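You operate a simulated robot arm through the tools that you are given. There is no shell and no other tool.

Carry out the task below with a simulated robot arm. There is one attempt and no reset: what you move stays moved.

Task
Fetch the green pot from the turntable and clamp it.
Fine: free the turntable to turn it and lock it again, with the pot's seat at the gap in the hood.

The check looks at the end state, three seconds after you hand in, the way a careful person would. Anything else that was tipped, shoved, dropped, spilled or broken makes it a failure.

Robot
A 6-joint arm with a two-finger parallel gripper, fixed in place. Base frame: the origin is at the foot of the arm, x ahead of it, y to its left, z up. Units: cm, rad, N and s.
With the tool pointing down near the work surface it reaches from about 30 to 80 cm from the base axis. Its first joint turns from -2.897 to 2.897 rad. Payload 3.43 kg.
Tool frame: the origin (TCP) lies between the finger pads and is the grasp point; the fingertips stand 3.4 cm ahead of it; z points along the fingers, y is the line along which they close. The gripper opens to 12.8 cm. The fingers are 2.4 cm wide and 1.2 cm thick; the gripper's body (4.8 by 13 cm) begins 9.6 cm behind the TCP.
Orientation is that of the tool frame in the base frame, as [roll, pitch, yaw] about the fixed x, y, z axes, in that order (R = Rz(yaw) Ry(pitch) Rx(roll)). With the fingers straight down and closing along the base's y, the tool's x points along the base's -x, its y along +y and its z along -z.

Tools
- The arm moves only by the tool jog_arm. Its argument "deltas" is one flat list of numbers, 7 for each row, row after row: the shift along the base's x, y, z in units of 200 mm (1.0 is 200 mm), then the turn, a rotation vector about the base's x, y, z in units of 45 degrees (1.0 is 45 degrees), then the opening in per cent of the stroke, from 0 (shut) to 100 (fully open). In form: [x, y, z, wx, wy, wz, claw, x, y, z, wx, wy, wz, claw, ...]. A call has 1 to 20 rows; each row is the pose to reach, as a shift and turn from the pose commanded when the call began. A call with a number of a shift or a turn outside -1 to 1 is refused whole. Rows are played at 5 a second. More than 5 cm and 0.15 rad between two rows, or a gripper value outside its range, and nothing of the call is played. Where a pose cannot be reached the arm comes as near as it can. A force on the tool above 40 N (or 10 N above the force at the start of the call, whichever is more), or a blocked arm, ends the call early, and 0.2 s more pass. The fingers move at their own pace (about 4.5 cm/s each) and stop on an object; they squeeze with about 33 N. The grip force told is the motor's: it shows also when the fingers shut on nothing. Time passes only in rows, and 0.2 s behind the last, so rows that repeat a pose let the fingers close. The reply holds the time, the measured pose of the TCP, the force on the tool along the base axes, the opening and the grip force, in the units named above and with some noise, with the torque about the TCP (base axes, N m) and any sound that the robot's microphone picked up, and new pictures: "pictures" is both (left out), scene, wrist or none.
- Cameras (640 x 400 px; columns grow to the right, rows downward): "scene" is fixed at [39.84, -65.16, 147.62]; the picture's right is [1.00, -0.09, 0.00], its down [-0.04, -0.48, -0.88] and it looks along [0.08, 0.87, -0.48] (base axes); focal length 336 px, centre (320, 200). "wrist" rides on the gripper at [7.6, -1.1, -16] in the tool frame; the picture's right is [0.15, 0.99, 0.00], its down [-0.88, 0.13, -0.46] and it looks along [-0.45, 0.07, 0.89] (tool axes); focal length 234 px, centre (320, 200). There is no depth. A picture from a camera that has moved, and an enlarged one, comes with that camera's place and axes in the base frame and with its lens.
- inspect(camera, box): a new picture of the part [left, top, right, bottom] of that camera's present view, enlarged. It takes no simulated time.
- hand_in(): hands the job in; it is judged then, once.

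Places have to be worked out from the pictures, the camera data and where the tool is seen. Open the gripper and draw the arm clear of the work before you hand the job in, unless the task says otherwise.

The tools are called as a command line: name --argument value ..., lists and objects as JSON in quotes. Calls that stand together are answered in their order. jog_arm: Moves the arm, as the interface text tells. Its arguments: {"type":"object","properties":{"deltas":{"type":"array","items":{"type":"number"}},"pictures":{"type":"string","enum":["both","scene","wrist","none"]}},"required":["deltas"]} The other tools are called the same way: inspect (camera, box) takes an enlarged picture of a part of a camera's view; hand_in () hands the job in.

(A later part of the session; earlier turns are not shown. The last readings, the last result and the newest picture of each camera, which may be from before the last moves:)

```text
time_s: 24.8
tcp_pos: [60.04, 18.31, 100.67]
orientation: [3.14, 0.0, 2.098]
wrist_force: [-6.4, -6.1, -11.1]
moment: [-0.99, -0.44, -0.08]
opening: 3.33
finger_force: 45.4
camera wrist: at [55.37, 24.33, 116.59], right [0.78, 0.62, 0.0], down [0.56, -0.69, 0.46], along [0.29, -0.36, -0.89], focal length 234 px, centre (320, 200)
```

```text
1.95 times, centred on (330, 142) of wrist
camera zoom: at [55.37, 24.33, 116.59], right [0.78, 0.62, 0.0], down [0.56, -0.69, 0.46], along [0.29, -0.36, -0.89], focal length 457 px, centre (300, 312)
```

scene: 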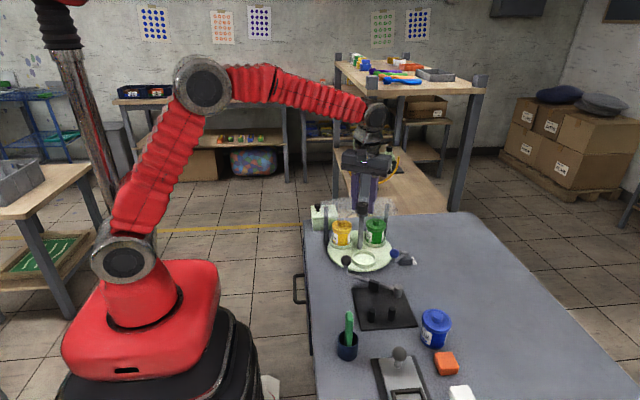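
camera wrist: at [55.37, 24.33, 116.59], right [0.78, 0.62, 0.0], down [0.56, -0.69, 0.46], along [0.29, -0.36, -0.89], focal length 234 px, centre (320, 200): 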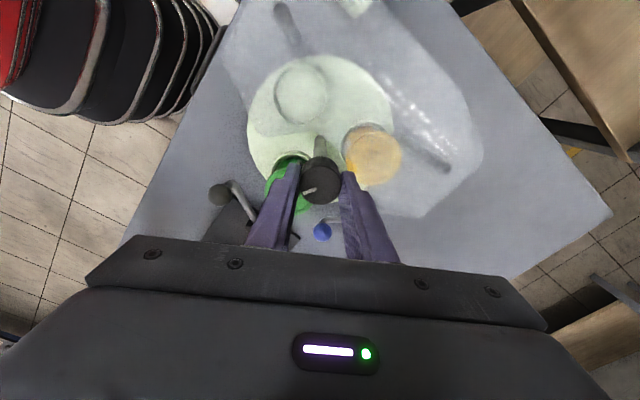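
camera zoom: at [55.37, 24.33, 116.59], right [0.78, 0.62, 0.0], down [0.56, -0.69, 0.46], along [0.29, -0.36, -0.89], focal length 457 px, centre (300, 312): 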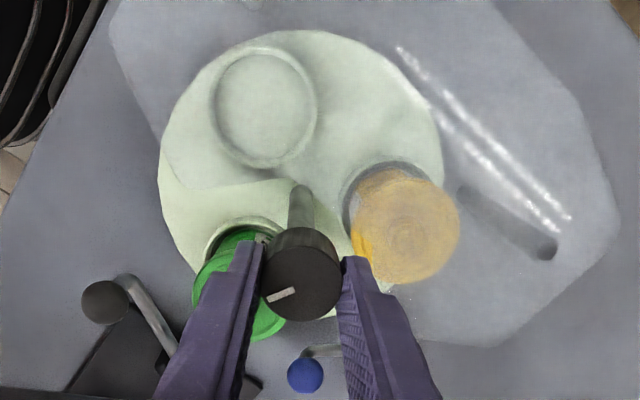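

Green's seat now sits where the empty seat was, at the gap. I open, lift straight off the knob, and compare alignment precisely.

jog_arm --deltas '[0, 0, 0, 0, 0, 0, 10, 0, 0, 0, 0, 0, 0, 30, 0, 0, 0, 0, 0, 0, 60, 0, 0, 0, 0, 0, 0, 60, 0, 0, 0.2, 0, 0, 0, 60, 0, 0, 0.4, 0, 0, 0, 60, 0, 0, 0.6, 0, 0, 0, 60, 0, 0, 0.6, 0, 0, 0, 60]'

inspect --camera "scene" --box '[300, 190, 430, 275]'

inspect --camera "wrist" --box '[220, 40, 440, 245]'

```text
time_s: 26.6
tcp_pos: [60.13, 18.56, 112.7]
orientation: [3.142, 0.002, 2.099]
wrist_force: [-1.1, 0.2, 1.0]
moment: [0.0, 0.0, -0.01]
opening: 7.66
finger_force: 0.0
camera wrist: at [55.4, 24.51, 128.58], right [0.78, 0.63, 0.0], down [0.56, -0.69, 0.46], along [0.29, -0.36, -0.89], focal length 234 px, centre (320, 200)
```

scene: 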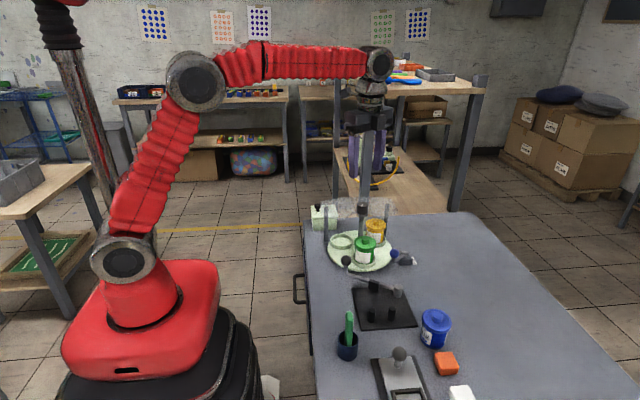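
wrist: 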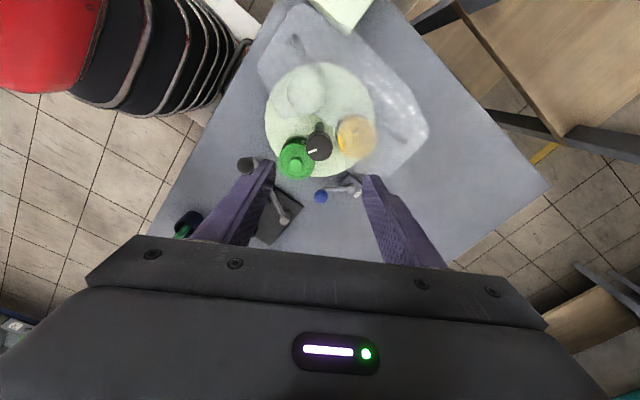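

```text
4.71 times, centred on (365, 232) of scene
camera zoom: at [39.84, -65.16, 147.62], right [1.0, -0.09, 0.0], down [-0.04, -0.48, -0.88], along [0.08, 0.87, -0.48], focal length 1579 px, centre (108, 47)
```

zoom: 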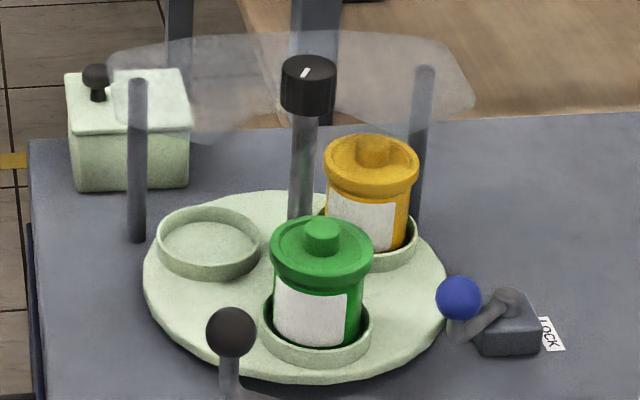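

```text
1.95 times, centred on (330, 142) of wrist
camera zoom: at [55.4, 24.51, 128.58], right [0.78, 0.63, 0.0], down [0.56, -0.69, 0.46], along [0.29, -0.36, -0.89], focal length 457 px, centre (300, 312)
```

zoom: 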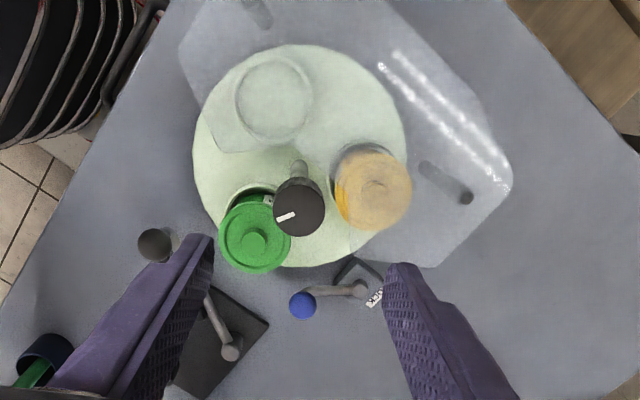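

The seats match the original positions almost to the pixel: yellow sits exactly where green was, and green is at the gap. To re-lock, I fly back above the blue ball at about (68.5, 8.8), turning the tool back to +45° with the fingers narrowed so they clear the green pot.

jog_arm --deltas '[0.07, -0.08, 0, 0, 0, 0.167, 60, 0.14, -0.16, 0, 0, 0, 0.333, 60, 0.21, -0.245, 0, 0, 0, 0.5, 60, 0.28, -0.33, 0, 0, 0, 0.667, 60, 0.35, -0.41, 0, 0, 0, 0.833, 60, 0.42, -0.49, 0, 0, 0, 1.0, 60]' --pictures "none"

jog_arm --deltas '[0, 0, -0.05, 0, 0, 0.167, 60, 0, 0, -0.1, 0, 0, 0.333, 50, 0, 0, -0.15, 0, 0, 0.5, 45, 0, 0, -0.2, 0, 0, 0.667, 42, 0, 0, -0.25, 0, 0, 0.833, 42, 0, 0, -0.3, 0, 0, 1.0, 42]' --pictures "none"

jog_arm --deltas '[0, 0, -0.1, 0, 0, 0.11, 42, 0, 0, -0.25, 0, 0, 0.22, 42, 0, 0, -0.45, 0, 0, 0.327, 42, 0, 0, -0.45, 0, 0, 0.327, 42]'

inspect --camera "wrist" --box '[220, 40, 440, 245]'

```text
time_s: 28.0
tcp_pos: [68.52, 8.51, 112.52]
orientation: [3.141, 0.0, 2.886]
wrist_force: [-0.1, -0.3, 0.6]
moment: [0.01, -0.01, -0.04]
opening: 7.66
finger_force: 0.1
```

```text
time_s: 29.4
tcp_pos: [68.45, 8.48, 106.54]
orientation: [-3.139, 0.002, -2.611]
wrist_force: [0.5, 0.1, -1.1]
moment: [0.0, -0.01, -0.04]
opening: 5.37
finger_force: 0.1
```

```text
time_s: 30.4
tcp_pos: [68.57, 8.57, 97.65]
orientation: [3.139, 0.001, -2.356]
wrist_force: [-0.4, -0.5, -0.8]
moment: [0.01, -0.03, 0.02]
opening: 5.36
finger_force: 0.1
camera wrist: at [64.07, 2.35, 113.56], right [-0.8, 0.6, 0.0], down [0.53, 0.71, 0.46], along [0.27, 0.37, -0.89], focal length 234 px, centre (320, 200)
```

scene: 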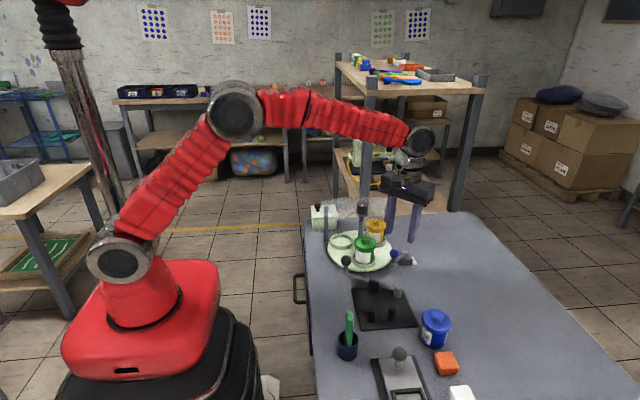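
wrist: 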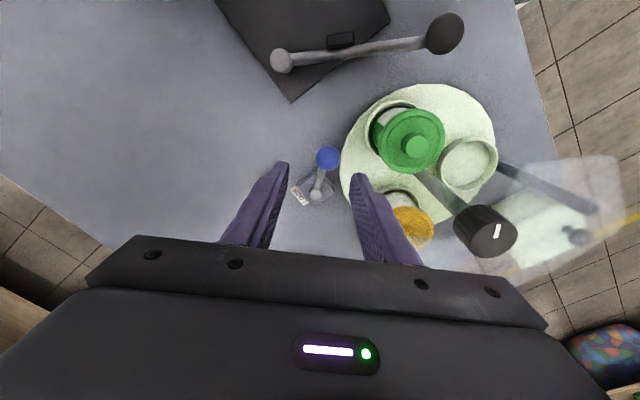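

```text
1.95 times, centred on (330, 142) of wrist
camera zoom: at [64.07, 2.35, 113.56], right [-0.8, 0.6, 0.0], down [0.53, 0.71, 0.46], along [0.27, 0.37, -0.89], focal length 457 px, centre (300, 312)
```

zoom: 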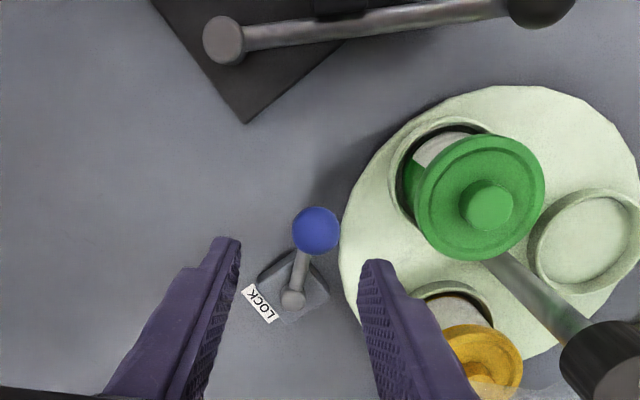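

The ball is about 1 cm further round than assumed, near (67.9, 9.4). I correct the position, narrow the cage slightly, and descend around it, clear of the green pot.

jog_arm --deltas '[-0.0235, 0.0315, 0, 0, 0, 0, 36, -0.0235, 0.0315, 0, 0, 0, 0, 36, -0.0235, 0.0315, -0.15, 0, 0, 0, 36, -0.0235, 0.0315, -0.3, 0, 0, 0, 36, -0.0235, 0.0315, -0.3925, 0, 0, 0, 36, -0.0235, 0.0315, -0.3925, 0, 0, 0, 36]'

inspect --camera "wrist" --box '[220, 40, 440, 245]'

```text
time_s: 31.8
tcp_pos: [68.01, 9.13, 89.65]
orientation: [3.141, 0.001, -2.355]
wrist_force: [0.4, -0.1, 0.2]
moment: [-0.01, 0.02, 0.0]
opening: 4.61
finger_force: 0.0
camera wrist: at [63.41, 2.9, 105.69], right [-0.8, 0.6, 0.0], down [0.53, 0.71, 0.46], along [0.27, 0.37, -0.89], focal length 234 px, centre (320, 200)
```

scene: 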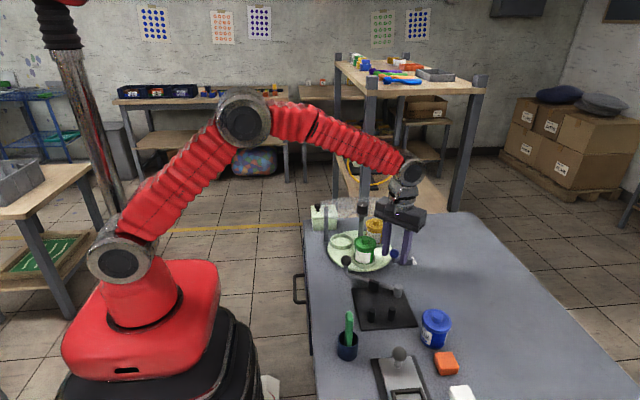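
wrist: 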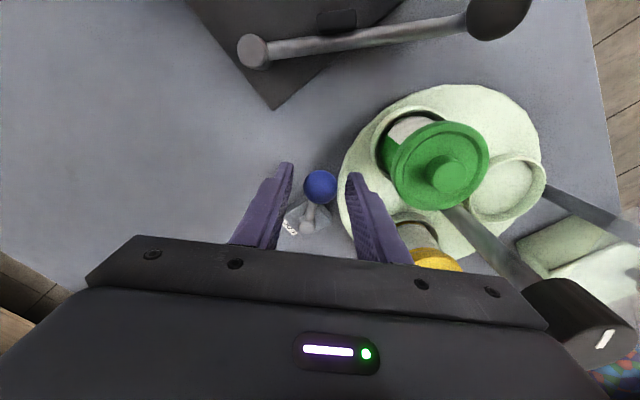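

```text
1.95 times, centred on (330, 142) of wrist
camera zoom: at [63.41, 2.9, 105.69], right [-0.8, 0.6, 0.0], down [0.53, 0.71, 0.46], along [0.27, 0.37, -0.89], focal length 457 px, centre (300, 312)
```

zoom: 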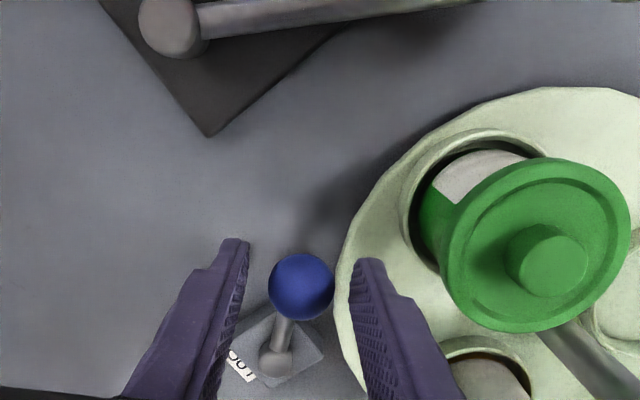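

The ball is well caged. I now swing the lever counter-clockwise back along the arc to its locked stop.

jog_arm --deltas '[0.025, -0.023, 0, 0, 0, 0, 36, 0.051, -0.047, 0, 0, 0, 0, 36, 0.085, -0.069, 0, 0, 0, 0.178, 36, 0.122, -0.0865, 0, 0, 0, 0.356, 36, 0.161, -0.099, 0, 0, 0, 0.533, 36, 0.2015, -0.105, 0, 0, 0, 0.711, 36, 0.237, -0.106, 0, 0, 0, 0.867, 36, 0.2675, -0.1035, 0, 0, 0, 1.0, 36, 0.29, -0.1035, 0, 0, 0, 1.0, 36]'

inspect --camera "wrist" --box '[220, 100, 420, 245]'

```text
time_s: 33.8
tcp_pos: [73.7, 7.15, 89.61]
orientation: [3.138, 0.003, -1.571]
wrist_force: [-9.0, -1.2, -2.2]
moment: [-0.01, 0.02, 0.0]
opening: 5.12
finger_force: 4.4
camera wrist: at [74.96, -0.55, 105.65], right [-0.99, -0.15, 0.0], down [-0.13, 0.88, 0.46], along [-0.07, 0.45, -0.89], focal length 234 px, centre (320, 200)
```

scene: 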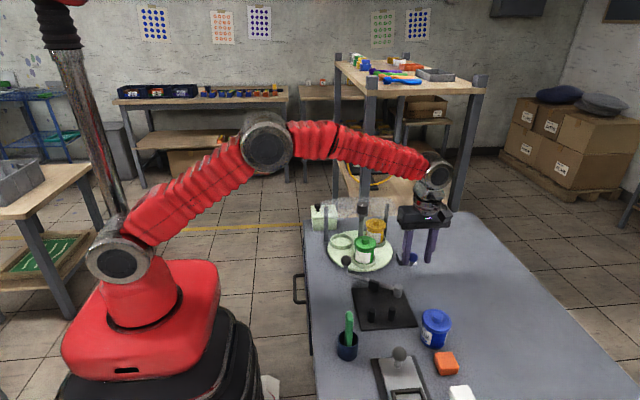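
wrist: 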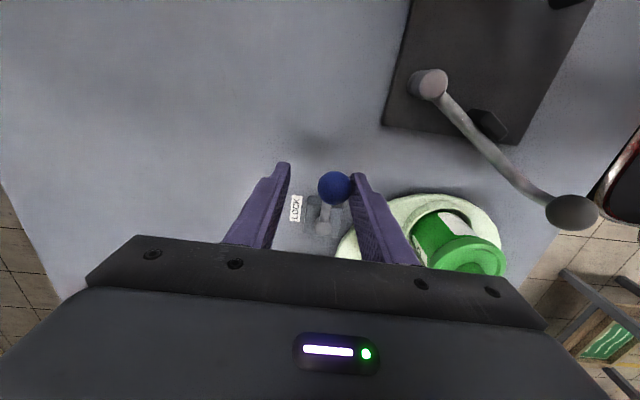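

```text
2.76 times, centred on (320, 172) of wrist
camera zoom: at [74.96, -0.55, 105.65], right [-0.99, -0.15, 0.0], down [-0.13, 0.88, 0.46], along [-0.07, 0.45, -0.89], focal length 646 px, centre (320, 276)
```

zoom: 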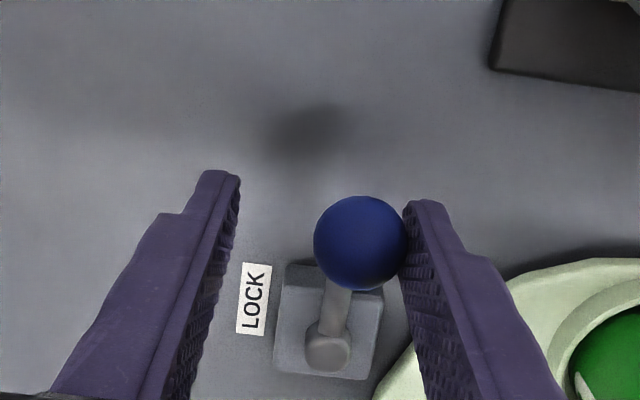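

The lever is back at its original stop, at the same angle as at the start. I press 0.3 cm more to seat it, then back off and lift clear.

jog_arm --deltas '[0.015, 0, 0, 0, 0, 0, 36, 0.015, 0, 0, 0, 0, 0, 36, -0.02, 0, 0, 0, 0, 0, 40, -0.05, 0, 0, 0, 0, 0, 45, -0.05, 0, 0, 0, 0, 0, 45, -0.05, 0, 0.2, 0, 0, 0, 60, -0.05, 0, 0.4, 0, 0, 0, 100, -0.05, 0, 0.62, 0, 0, 0, 100, -0.05, 0, 0.82, 0, 0, 0, 100]'

inspect --camera "scene" --box '[300, 190, 430, 275]'

```text
time_s: 35.8
tcp_pos: [72.59, 7.05, 106.29]
orientation: [3.139, 0.0, -1.57]
wrist_force: [0.4, 0.0, 0.0]
moment: [0.02, 0.02, 0.0]
opening: 12.78
finger_force: 0.1
camera wrist: at [73.81, -0.63, 122.36], right [-0.99, -0.15, 0.0], down [-0.13, 0.88, 0.46], along [-0.07, 0.45, -0.89], focal length 234 px, centre (320, 200)
```

scene: 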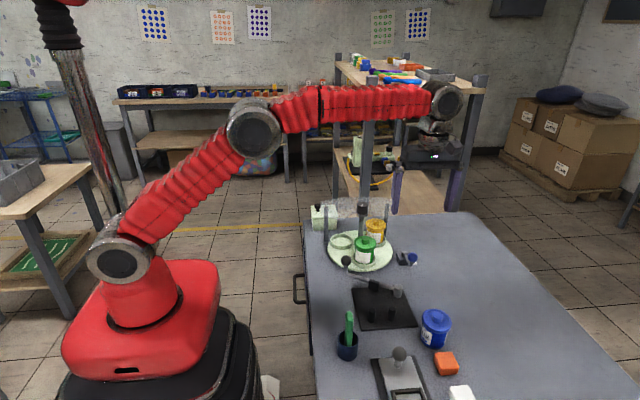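
wrist: 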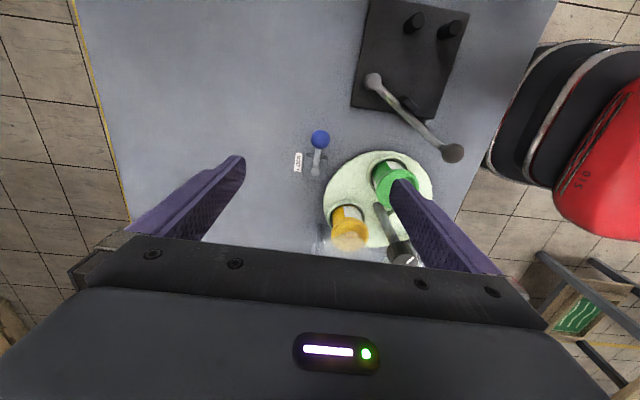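

```text
4.71 times, centred on (365, 232) of scene
camera zoom: at [39.84, -65.16, 147.62], right [1.0, -0.09, 0.0], down [-0.04, -0.48, -0.88], along [0.08, 0.87, -0.48], focal length 1579 px, centre (108, 47)
```

zoom: 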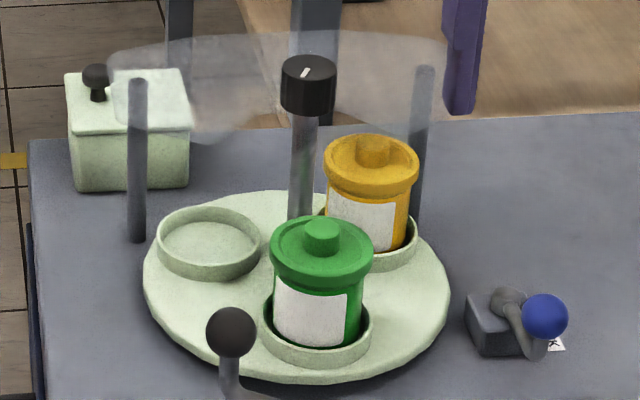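

The lock lever is exactly in its original locked position and the turntable is aligned. Next I survey the clamp from the -y side before fetching the pot.

jog_arm --deltas '[-0.105, -0.16, 0, 0, 0, 0, 100, -0.21, -0.33, 0, 0, 0, 0, 100, -0.315, -0.49, 0, 0, 0, 0, 100, -0.42, -0.65, 0, 0, 0, 0, 100, -0.525, -0.82, 0, 0, 0, 0, 100, -0.63, -0.98, 0, 0, 0, 0, 100, -0.63, -0.98, 0, 0, 0, 0, 100]' --pictures "wrist"

inspect --camera "wrist" --box '[210, 90, 430, 240]'

inspect --camera "scene" --box '[335, 245, 425, 335]'

```text
time_s: 37.4
tcp_pos: [60.24, -12.51, 106.04]
orientation: [3.14, 0.001, -1.571]
wrist_force: [0.1, 1.5, -0.1]
moment: [0.02, -0.01, 0.0]
opening: 12.81
finger_force: 0.0
camera wrist: at [61.39, -20.22, 122.08], right [-0.99, -0.15, 0.0], down [-0.13, 0.88, 0.46], along [-0.07, 0.45, -0.89], focal length 234 px, centre (320, 200)
```

wrist: 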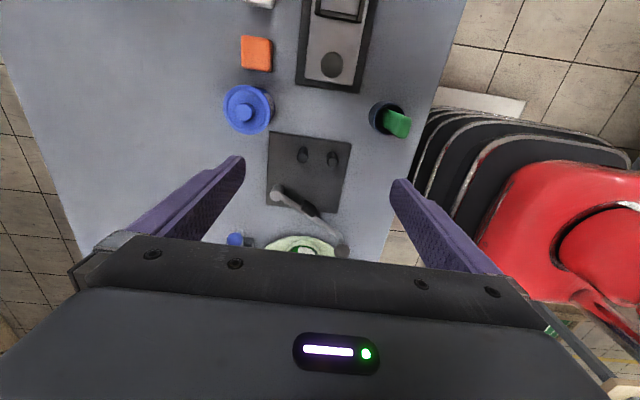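

```text
2.67 times, centred on (320, 165) of wrist
camera zoom: at [61.39, -20.22, 122.08], right [-0.99, -0.15, 0.0], down [-0.13, 0.88, 0.46], along [-0.07, 0.45, -0.89], focal length 624 px, centre (320, 293)
```

zoom: 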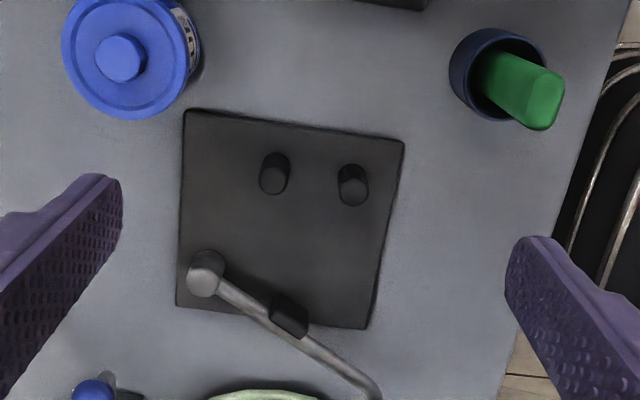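

```text
4.44 times, centred on (380, 290) of scene
camera zoom: at [39.84, -65.16, 147.62], right [1.0, -0.09, 0.0], down [-0.04, -0.48, -0.88], along [0.08, 0.87, -0.48], focal length 1491 px, centre (53, -200)
```

zoom: 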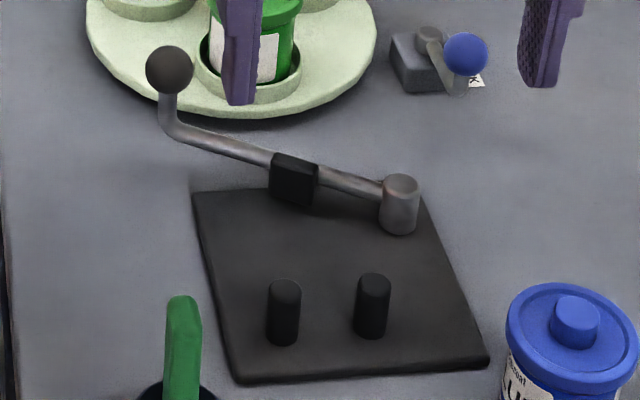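

The clamp geometry works out: plate top z≈83, pins at (57.45, -9.1) and (62.45, -9.1), lever pivot (66, -1.9), pad near (60.4, 1.5), lever ball near (53.3, 6, 89.3). I fly back above the green pot with the fingers closing along x and look straight at it.

jog_arm --deltas '[0, 0.2, 0.02, 0, 0, 0, 100, 0, 0.42, 0.05, 0, 0, 0, 100, 0, 0.64, 0.08, 0, 0, 0, 100, 0, 0.84, 0.1, 0, 0, 0, 100, 0, 1.0, 0.1, 0, 0, 0, 100]' --pictures "none"

jog_arm --deltas '[-0.01, 0.12, 0, 0, 0, 0, 100, -0.01, 0.235, 0, 0, 0, 0, 100, -0.01, 0.235, 0, 0, 0, 0, 100]'

inspect --camera "wrist" --box '[220, 100, 420, 245]'

```text
time_s: 38.6
tcp_pos: [60.18, 7.46, 107.91]
orientation: [3.139, 0.002, -1.573]
wrist_force: [-0.1, -1.0, -0.1]
moment: [-0.02, -0.01, 0.0]
opening: 12.78
finger_force: 0.0
```

```text
time_s: 39.4
tcp_pos: [59.79, 12.19, 108.18]
orientation: [3.141, 0.0, -1.571]
wrist_force: [-0.6, -0.3, -0.3]
moment: [-0.01, 0.0, 0.0]
opening: 12.8
finger_force: 0.0
camera wrist: at [61.04, 4.64, 124.07], right [-0.99, -0.15, 0.0], down [-0.13, 0.88, 0.46], along [-0.07, 0.45, -0.89], focal length 234 px, centre (320, 200)
```

scene: 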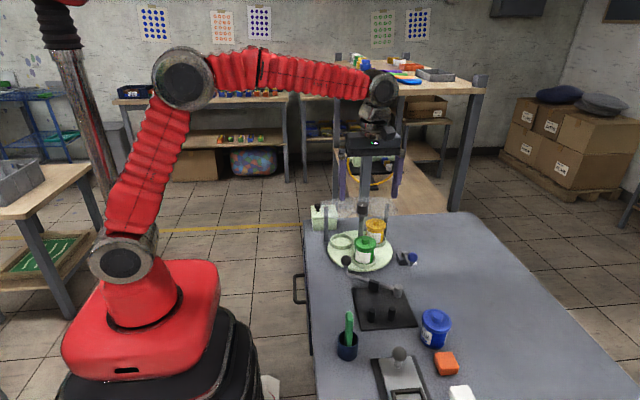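
wrist: 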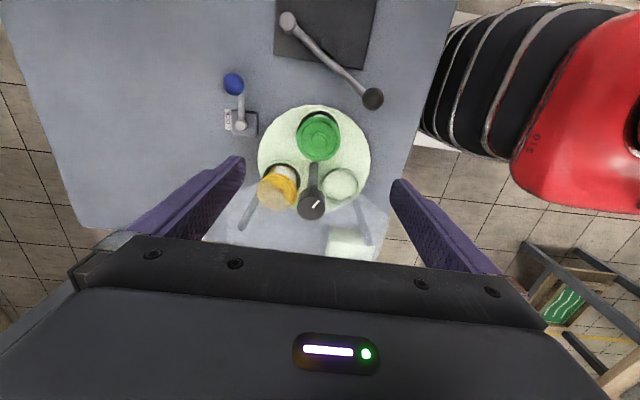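

```text
2.76 times, centred on (320, 172) of wrist
camera zoom: at [61.04, 4.64, 124.07], right [-0.99, -0.15, 0.0], down [-0.13, 0.88, 0.46], along [-0.07, 0.45, -0.89], focal length 646 px, centre (320, 276)
```

zoom: 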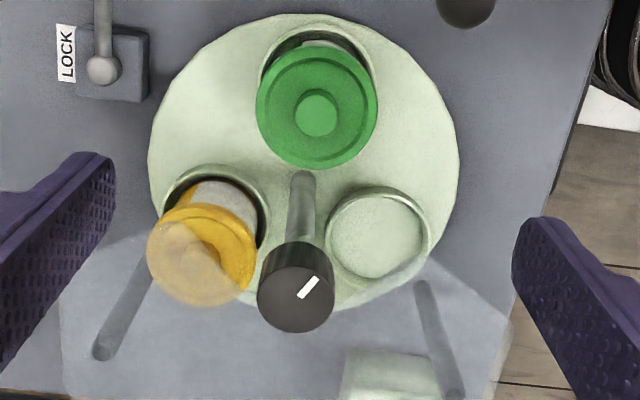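

The pot is centred below the tool at about (59.9, 12.25), flange Ø≈6.1 cm and lid top z≈92. I descend with fingers at 9.5 cm until the tips are just below the lid flange and above the seat ring.

jog_arm --deltas '[0.005, 0.002, 0, 0, 0, 0, 75, 0.005, 0.002, -0.2, 0, 0, 0, 75, 0.005, 0.002, -0.4, 0, 0, 0, 75, 0.005, 0.002, -0.6, 0, 0, 0, 75, 0.005, 0.002, -0.75, 0, 0, 0, 75, 0.005, 0.002, -0.85, 0, 0, 0, 75, 0.005, 0.002, -0.85, 0, 0, 0, 75]'

inspect --camera "scene" --box '[320, 195, 420, 275]'

inspect --camera "wrist" --box '[220, 100, 420, 245]'

```text
time_s: 41.0
tcp_pos: [59.96, 12.24, 91.16]
orientation: [-3.141, 0.003, -1.571]
wrist_force: [-1.1, 0.8, -0.5]
moment: [0.01, 0.0, -0.01]
opening: 9.57
finger_force: 0.0
camera wrist: at [61.17, 4.61, 107.15], right [-0.99, -0.15, 0.0], down [-0.13, 0.88, 0.46], along [-0.07, 0.45, -0.89], focal length 234 px, centre (320, 200)
```

scene: 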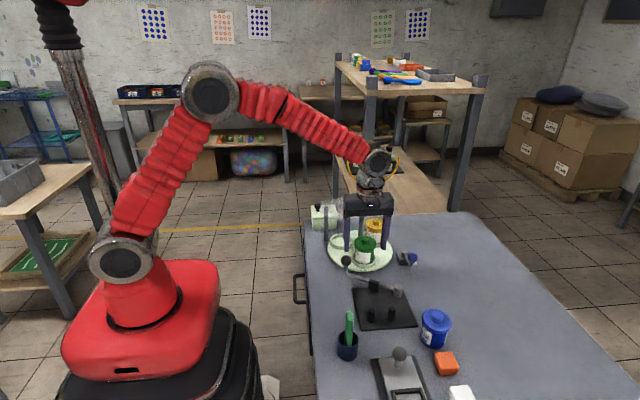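
wrist: 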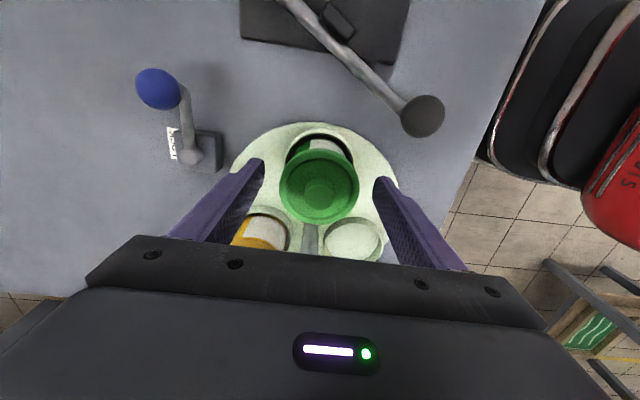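

```text
5.00 times, centred on (370, 235) of scene
camera zoom: at [39.84, -65.16, 147.62], right [1.0, -0.09, 0.0], down [-0.04, -0.48, -0.88], along [0.08, 0.87, -0.48], focal length 1678 px, centre (70, 25)
```

zoom: 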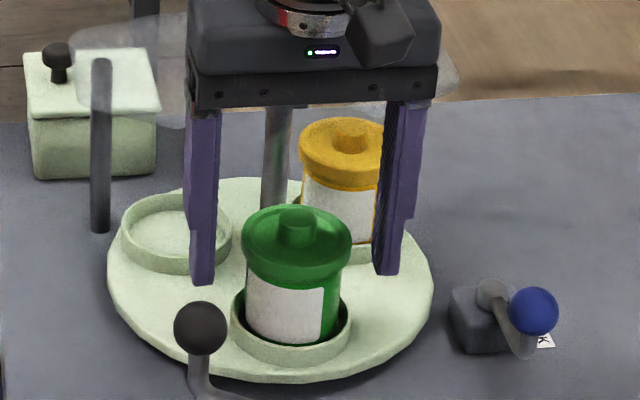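

```text
2.76 times, centred on (320, 172) of wrist
camera zoom: at [61.17, 4.61, 107.15], right [-0.99, -0.15, 0.0], down [-0.13, 0.88, 0.46], along [-0.07, 0.45, -0.89], focal length 646 px, centre (320, 276)
```

zoom: 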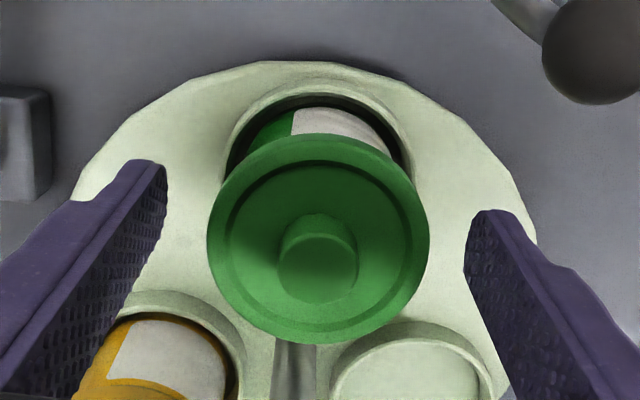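

The fingers straddle the lid flange, with tips below it and above the ring. I close on the flange and check the opening and force.

jog_arm --deltas '[0, 0, 0, 0, 0, 0, 55, 0, 0, 0, 0, 0, 0, 45, 0, 0, 0, 0, 0, 0, 35, 0, 0, 0, 0, 0, 0, 35, 0, 0, 0, 0, 0, 0, 35, 0, 0, 0, 0, 0, 0, 35]' --pictures "none"

inspect --camera "wrist" --box '[220, 100, 420, 245]'

inspect --camera "scene" --box '[320, 195, 420, 275]'

```text
time_s: 42.4
tcp_pos: [60.04, 12.28, 91.22]
orientation: [3.141, 0.001, -1.571]
wrist_force: [-0.1, -0.7, -0.8]
moment: [0.0, 0.03, 0.03]
opening: 6.47
finger_force: 33.2
```

```text
2.76 times, centred on (320, 172) of wrist
camera zoom: at [61.18, 4.62, 107.17], right [-0.99, -0.15, 0.0], down [-0.13, 0.88, 0.46], along [-0.07, 0.45, -0.89], focal length 646 px, centre (320, 276)
```

zoom: 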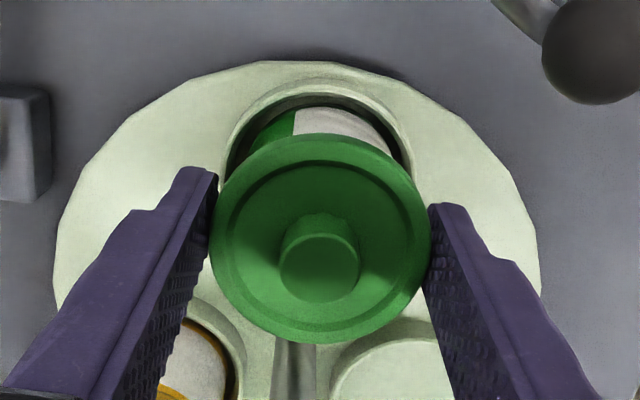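

```text
5.00 times, centred on (370, 235) of scene
camera zoom: at [39.84, -65.16, 147.62], right [1.0, -0.09, 0.0], down [-0.04, -0.48, -0.88], along [0.08, 0.87, -0.48], focal length 1678 px, centre (70, 25)
```

zoom: 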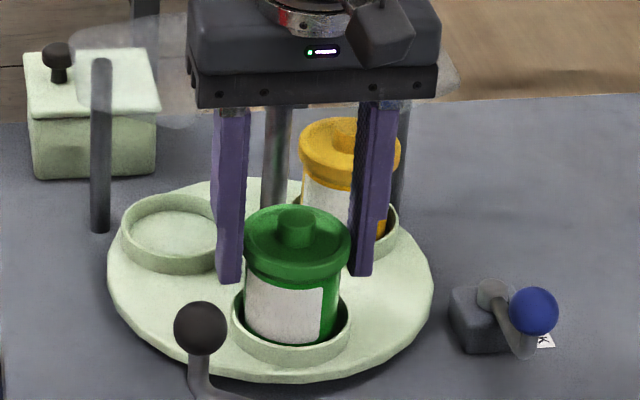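

The grip is firm at 6.47 cm and 33 N. I lift straight up 9 cm, then check that the pot and lid came together.

jog_arm --deltas '[0, 0, 0, 0, 0, 0, 20, 0, 0, 0.05, 0, 0, 0, 20, 0, 0, 0.12, 0, 0, 0, 20, 0, 0, 0.22, 0, 0, 0, 20, 0, 0, 0.34, 0, 0, 0, 20, 0, 0, 0.45, 0, 0, 0, 20, 0, 0, 0.45, 0, 0, 0, 20]' --pictures "wrist"

inspect --camera "scene" --box '[310, 180, 430, 275]'

```text
time_s: 44.0
tcp_pos: [60.01, 12.15, 100.19]
orientation: [-3.141, 0.002, -1.571]
wrist_force: [0.0, 0.5, -0.8]
moment: [-0.03, -0.01, -0.01]
opening: 6.45
finger_force: 32.7
camera wrist: at [61.24, 4.5, 116.13], right [-0.99, -0.15, 0.0], down [-0.13, 0.88, 0.46], along [-0.07, 0.45, -0.89], focal length 234 px, centre (320, 200)
```

wrist: 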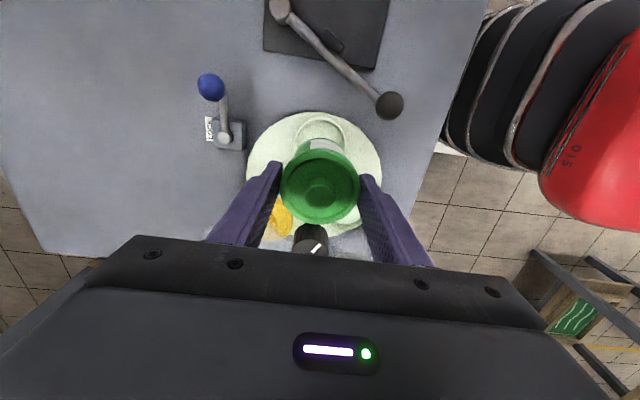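

```text
4.21 times, centred on (370, 228) of scene
camera zoom: at [39.84, -65.16, 147.62], right [1.0, -0.09, 0.0], down [-0.04, -0.48, -0.88], along [0.08, 0.87, -0.48], focal length 1413 px, centre (110, 84)
```

zoom: 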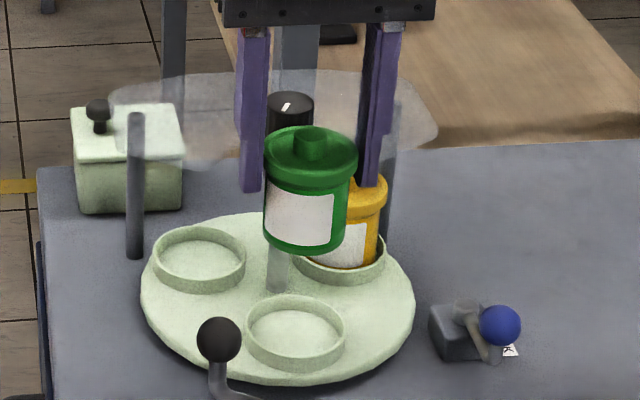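

Pot and lid are up together, hanging about 6.5 cm below the TCP, and the seat is empty. I carry it at this height over the clamp to about (59.95, -6.05).

jog_arm --deltas '[0, -0.1, 0, 0, 0, 0, 20, 0, -0.25, 0, 0, 0, 0, 20, 0, -0.42, 0, 0, 0, 0, 20, 0, -0.6, 0, 0, 0, 0, 20, 0, -0.76, 0, 0, 0, 0, 20, -0.002, -0.87, 0, 0, 0, 0, 20, -0.003, -0.912, 0, 0, 0, 0, 20, -0.003, -0.912, 0, 0, 0, 0, 20]'

inspect --camera "wrist" --box '[210, 60, 430, 240]'

inspect --camera "scene" --box '[335, 230, 435, 335]'

```text
time_s: 45.8
tcp_pos: [60.0, -6.03, 100.07]
orientation: [-3.141, 0.002, -1.571]
wrist_force: [-0.2, 0.2, -0.7]
moment: [0.01, -0.04, -0.01]
opening: 6.45
finger_force: 33.3
camera wrist: at [61.2, -13.73, 116.06], right [-0.99, -0.15, 0.0], down [-0.13, 0.88, 0.46], along [-0.07, 0.45, -0.89], focal length 234 px, centre (320, 200)
```

scene: 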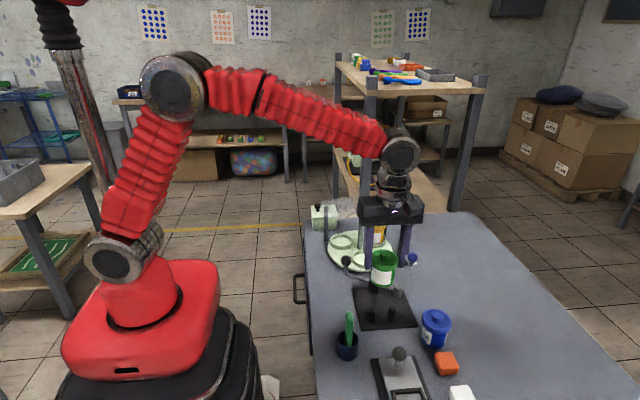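
wrist: 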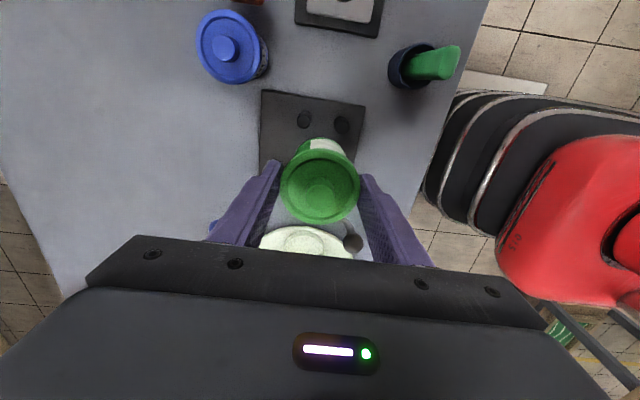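

```text
2.22 times, centred on (320, 150) of wrist
camera zoom: at [61.2, -13.73, 116.06], right [-0.99, -0.15, 0.0], down [-0.13, 0.88, 0.46], along [-0.07, 0.45, -0.89], focal length 520 px, centre (320, 311)
```

zoom: 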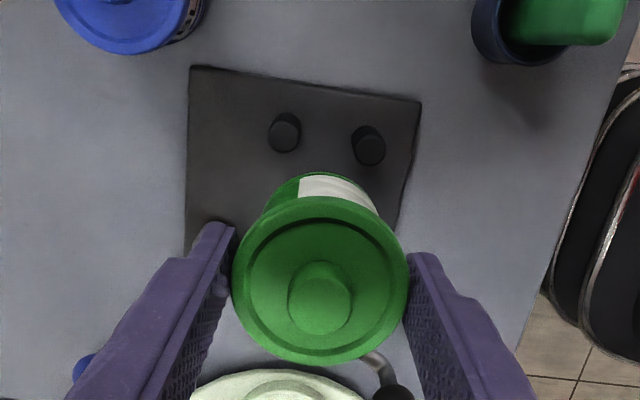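

```text
3.81 times, centred on (385, 282) of scene
camera zoom: at [39.84, -65.16, 147.62], right [1.0, -0.09, 0.0], down [-0.04, -0.48, -0.88], along [0.08, 0.87, -0.48], focal length 1278 px, centre (72, -114)
```

zoom: 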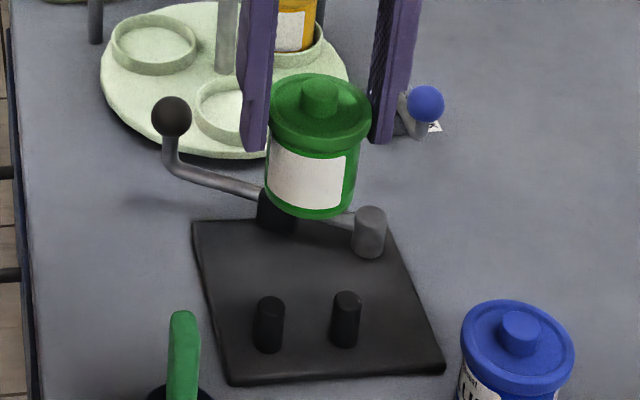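

Refined pin tops are at about (57.6, -9.0) and (62.5, -9.0), so the pot at (60.0, -6.05) will just sit in the notch between them. I descend to about 1 cm above the expected seating.

jog_arm --deltas '[0, 0, -0.1, 0, 0, 0, 20, 0, 0, -0.22, 0, 0, 0, 20, 0, 0, -0.33, 0, 0, 0, 20, 0, 0, -0.42, 0, 0, 0, 20, 0, 0, -0.465, 0, 0, 0, 20, 0, 0, -0.465, 0, 0, 0, 20]' --pictures "wrist"

inspect --camera "wrist" --box '[230, 80, 410, 240]'

inspect --camera "scene" --box '[345, 250, 435, 335]'

```text
time_s: 47.2
tcp_pos: [59.83, -6.0, 90.75]
orientation: [3.14, 0.003, -1.571]
wrist_force: [0.1, 0.2, -1.0]
moment: [0.0, 0.0, -0.02]
opening: 6.45
finger_force: 32.9
camera wrist: at [61.14, -13.68, 106.76], right [-0.99, -0.15, 0.0], down [-0.13, 0.88, 0.46], along [-0.07, 0.45, -0.89], focal length 234 px, centre (320, 200)
```

wrist: 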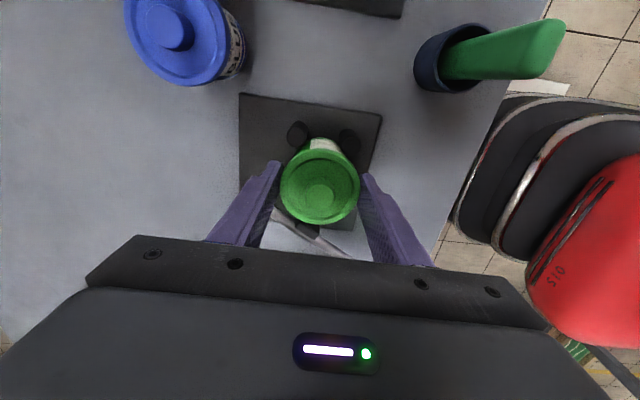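

```text
2.50 times, centred on (320, 160) of wrist
camera zoom: at [61.14, -13.68, 106.76], right [-0.99, -0.15, 0.0], down [-0.13, 0.88, 0.46], along [-0.07, 0.45, -0.89], focal length 585 px, centre (320, 300)
```

zoom: 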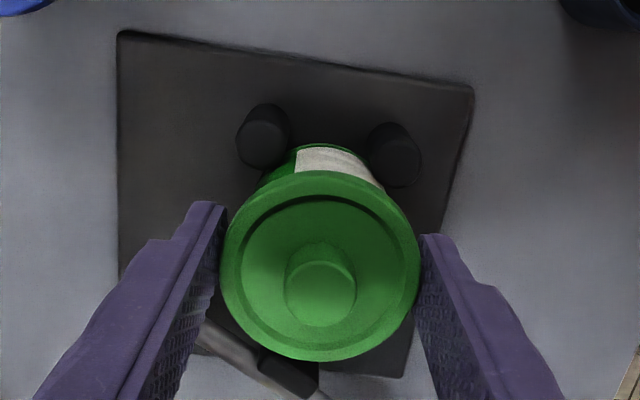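

```text
4.71 times, centred on (390, 292) of scene
camera zoom: at [39.84, -65.16, 147.62], right [1.0, -0.09, 0.0], down [-0.04, -0.48, -0.88], along [0.08, 0.87, -0.48], focal length 1579 px, centre (-9, -235)
```

zoom: 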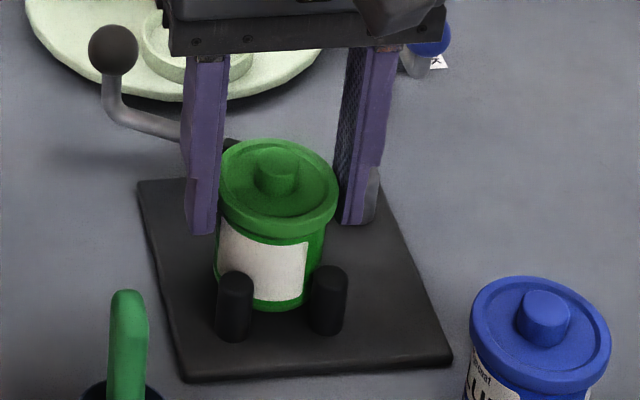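

The pot sits in front of the pins with a small gap and no side force. I lower gently in small steps, shifting 0.1 cm in +x, to find contact with the plate.

jog_arm --deltas '[0.003, 0, -0.012, 0, 0, 0, 20, 0.006, 0, -0.025, 0, 0, 0, 20, 0.006, 0, -0.038, 0, 0, 0, 20, 0.006, 0, -0.05, 0, 0, 0, 20, 0.006, 0, -0.05, 0, 0, 0, 20]' --pictures "none"

inspect --camera "scene" --box '[345, 250, 435, 335]'

```text
time_s: 48.4
tcp_pos: [60.14, -6.02, 89.97]
orientation: [-3.14, 0.002, -1.57]
wrist_force: [0.1, -1.1, 7.8]
moment: [-0.01, 0.09, -0.02]
opening: 6.44
finger_force: 32.6
heard: snap
```

```text
4.71 times, centred on (390, 292) of scene
camera zoom: at [39.84, -65.16, 147.62], right [1.0, -0.09, 0.0], down [-0.04, -0.48, -0.88], along [0.08, 0.87, -0.48], focal length 1579 px, centre (-9, -235)
```

zoom: 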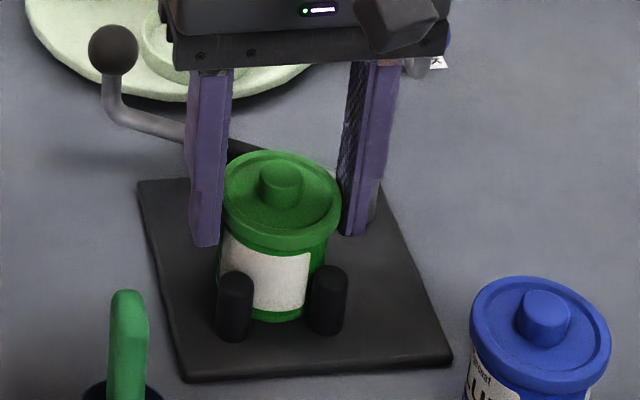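

I heard a snap at contact, with 7.8 N upward. I check closely that nothing is damaged before releasing.

inspect --camera "wrist" --box '[230, 80, 410, 240]'

inspect --camera "scene" --box '[365, 270, 415, 320]'

inspect --camera "scene" --box '[310, 190, 430, 275]'

```text
2.50 times, centred on (320, 160) of wrist
camera zoom: at [61.37, -13.68, 105.92], right [-0.99, -0.15, 0.0], down [-0.13, 0.88, 0.46], along [-0.07, 0.45, -0.89], focal length 585 px, centre (320, 300)
```

zoom: 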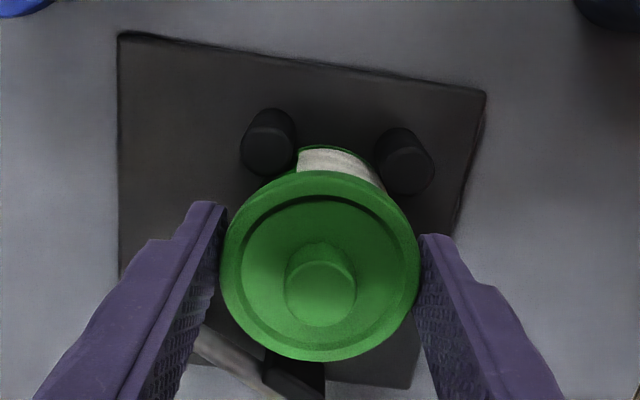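

```text
8.00 times, centred on (390, 295) of scene
camera zoom: at [39.84, -65.16, 147.62], right [1.0, -0.09, 0.0], down [-0.04, -0.48, -0.88], along [0.08, 0.87, -0.48], focal length 2684 px, centre (-240, -560)
```

zoom: 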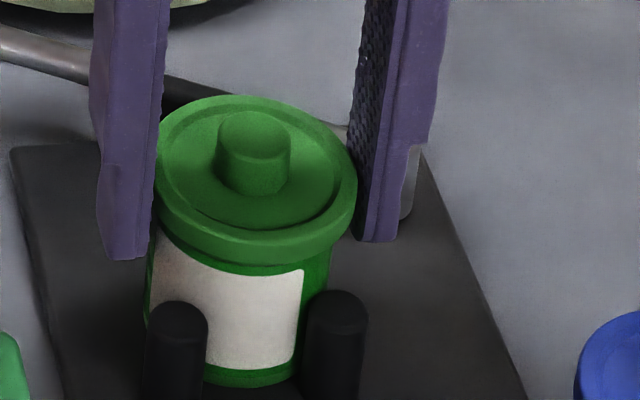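

```text
4.71 times, centred on (370, 232) of scene
camera zoom: at [39.84, -65.16, 147.62], right [1.0, -0.09, 0.0], down [-0.04, -0.48, -0.88], along [0.08, 0.87, -0.48], focal length 1579 px, centre (85, 47)
```

zoom: 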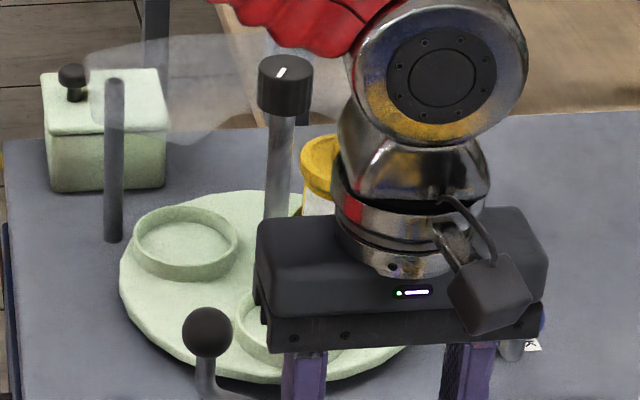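

Everything looks intact and upright, with the pot standing on the plate against the pins. I release slowly, then rise straight up.

jog_arm --deltas '[0, 0, 0.006, 0, 0, 0, 40, 0, 0, 0.006, 0, 0, 0, 55, 0, 0, 0.006, 0, 0, 0, 62, 0, 0, 0.006, 0, 0, 0, 66, 0, 0, 0.006, 0, 0, 0, 66, 0, 0, 0.1, 0, 0, 0, 66, 0, 0, 0.25, 0, 0, 0, 66, 0, 0, 0.45, 0, 0, 0, 66, 0, 0, 0.65, 0, 0, 0, 66]'

inspect --camera "wrist" --box '[210, 60, 430, 240]'

inspect --camera "scene" --box '[335, 245, 425, 335]'

```text
time_s: 50.4
tcp_pos: [60.04, -5.96, 103.01]
orientation: [3.139, 0.001, -1.57]
wrist_force: [1.0, -0.4, -0.9]
moment: [-0.01, 0.03, -0.03]
opening: 8.44
finger_force: 0.2
heard: snap
camera wrist: at [61.25, -13.64, 118.92], right [-0.99, -0.15, 0.0], down [-0.13, 0.88, 0.46], along [-0.07, 0.45, -0.89], focal length 234 px, centre (320, 200)
```

scene: 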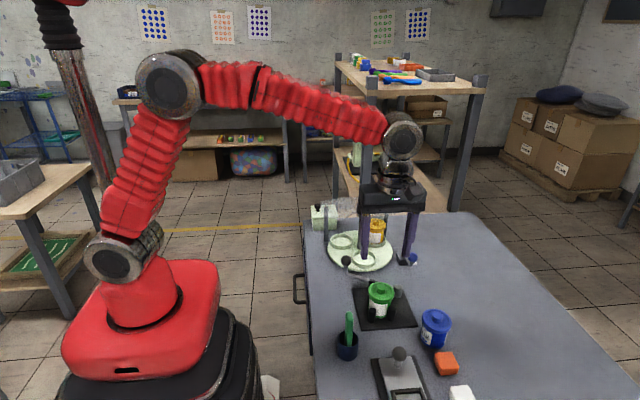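
wrist: 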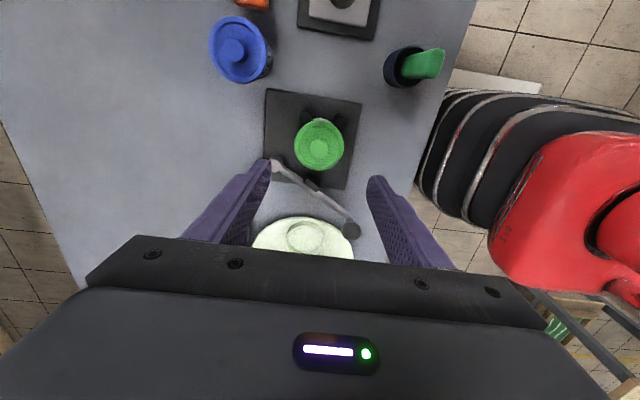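

```text
2.22 times, centred on (320, 150) of wrist
camera zoom: at [61.25, -13.64, 118.92], right [-0.99, -0.15, 0.0], down [-0.13, 0.88, 0.46], along [-0.07, 0.45, -0.89], focal length 520 px, centre (320, 311)
```

zoom: 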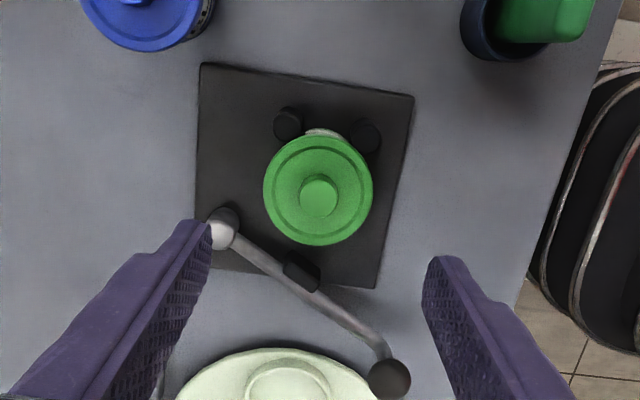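

```text
4.44 times, centred on (380, 290) of scene
camera zoom: at [39.84, -65.16, 147.62], right [1.0, -0.09, 0.0], down [-0.04, -0.48, -0.88], along [0.08, 0.87, -0.48], focal length 1491 px, centre (53, -200)
```

zoom: 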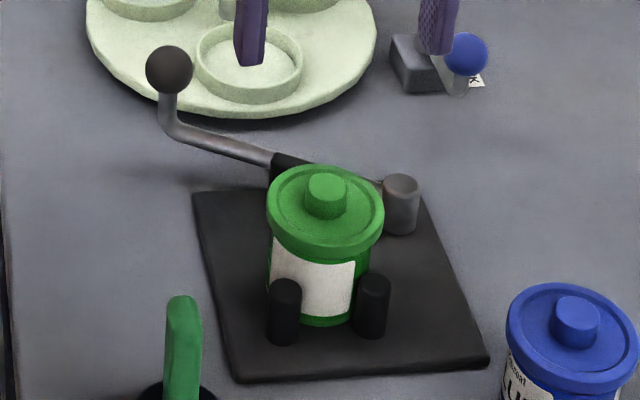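

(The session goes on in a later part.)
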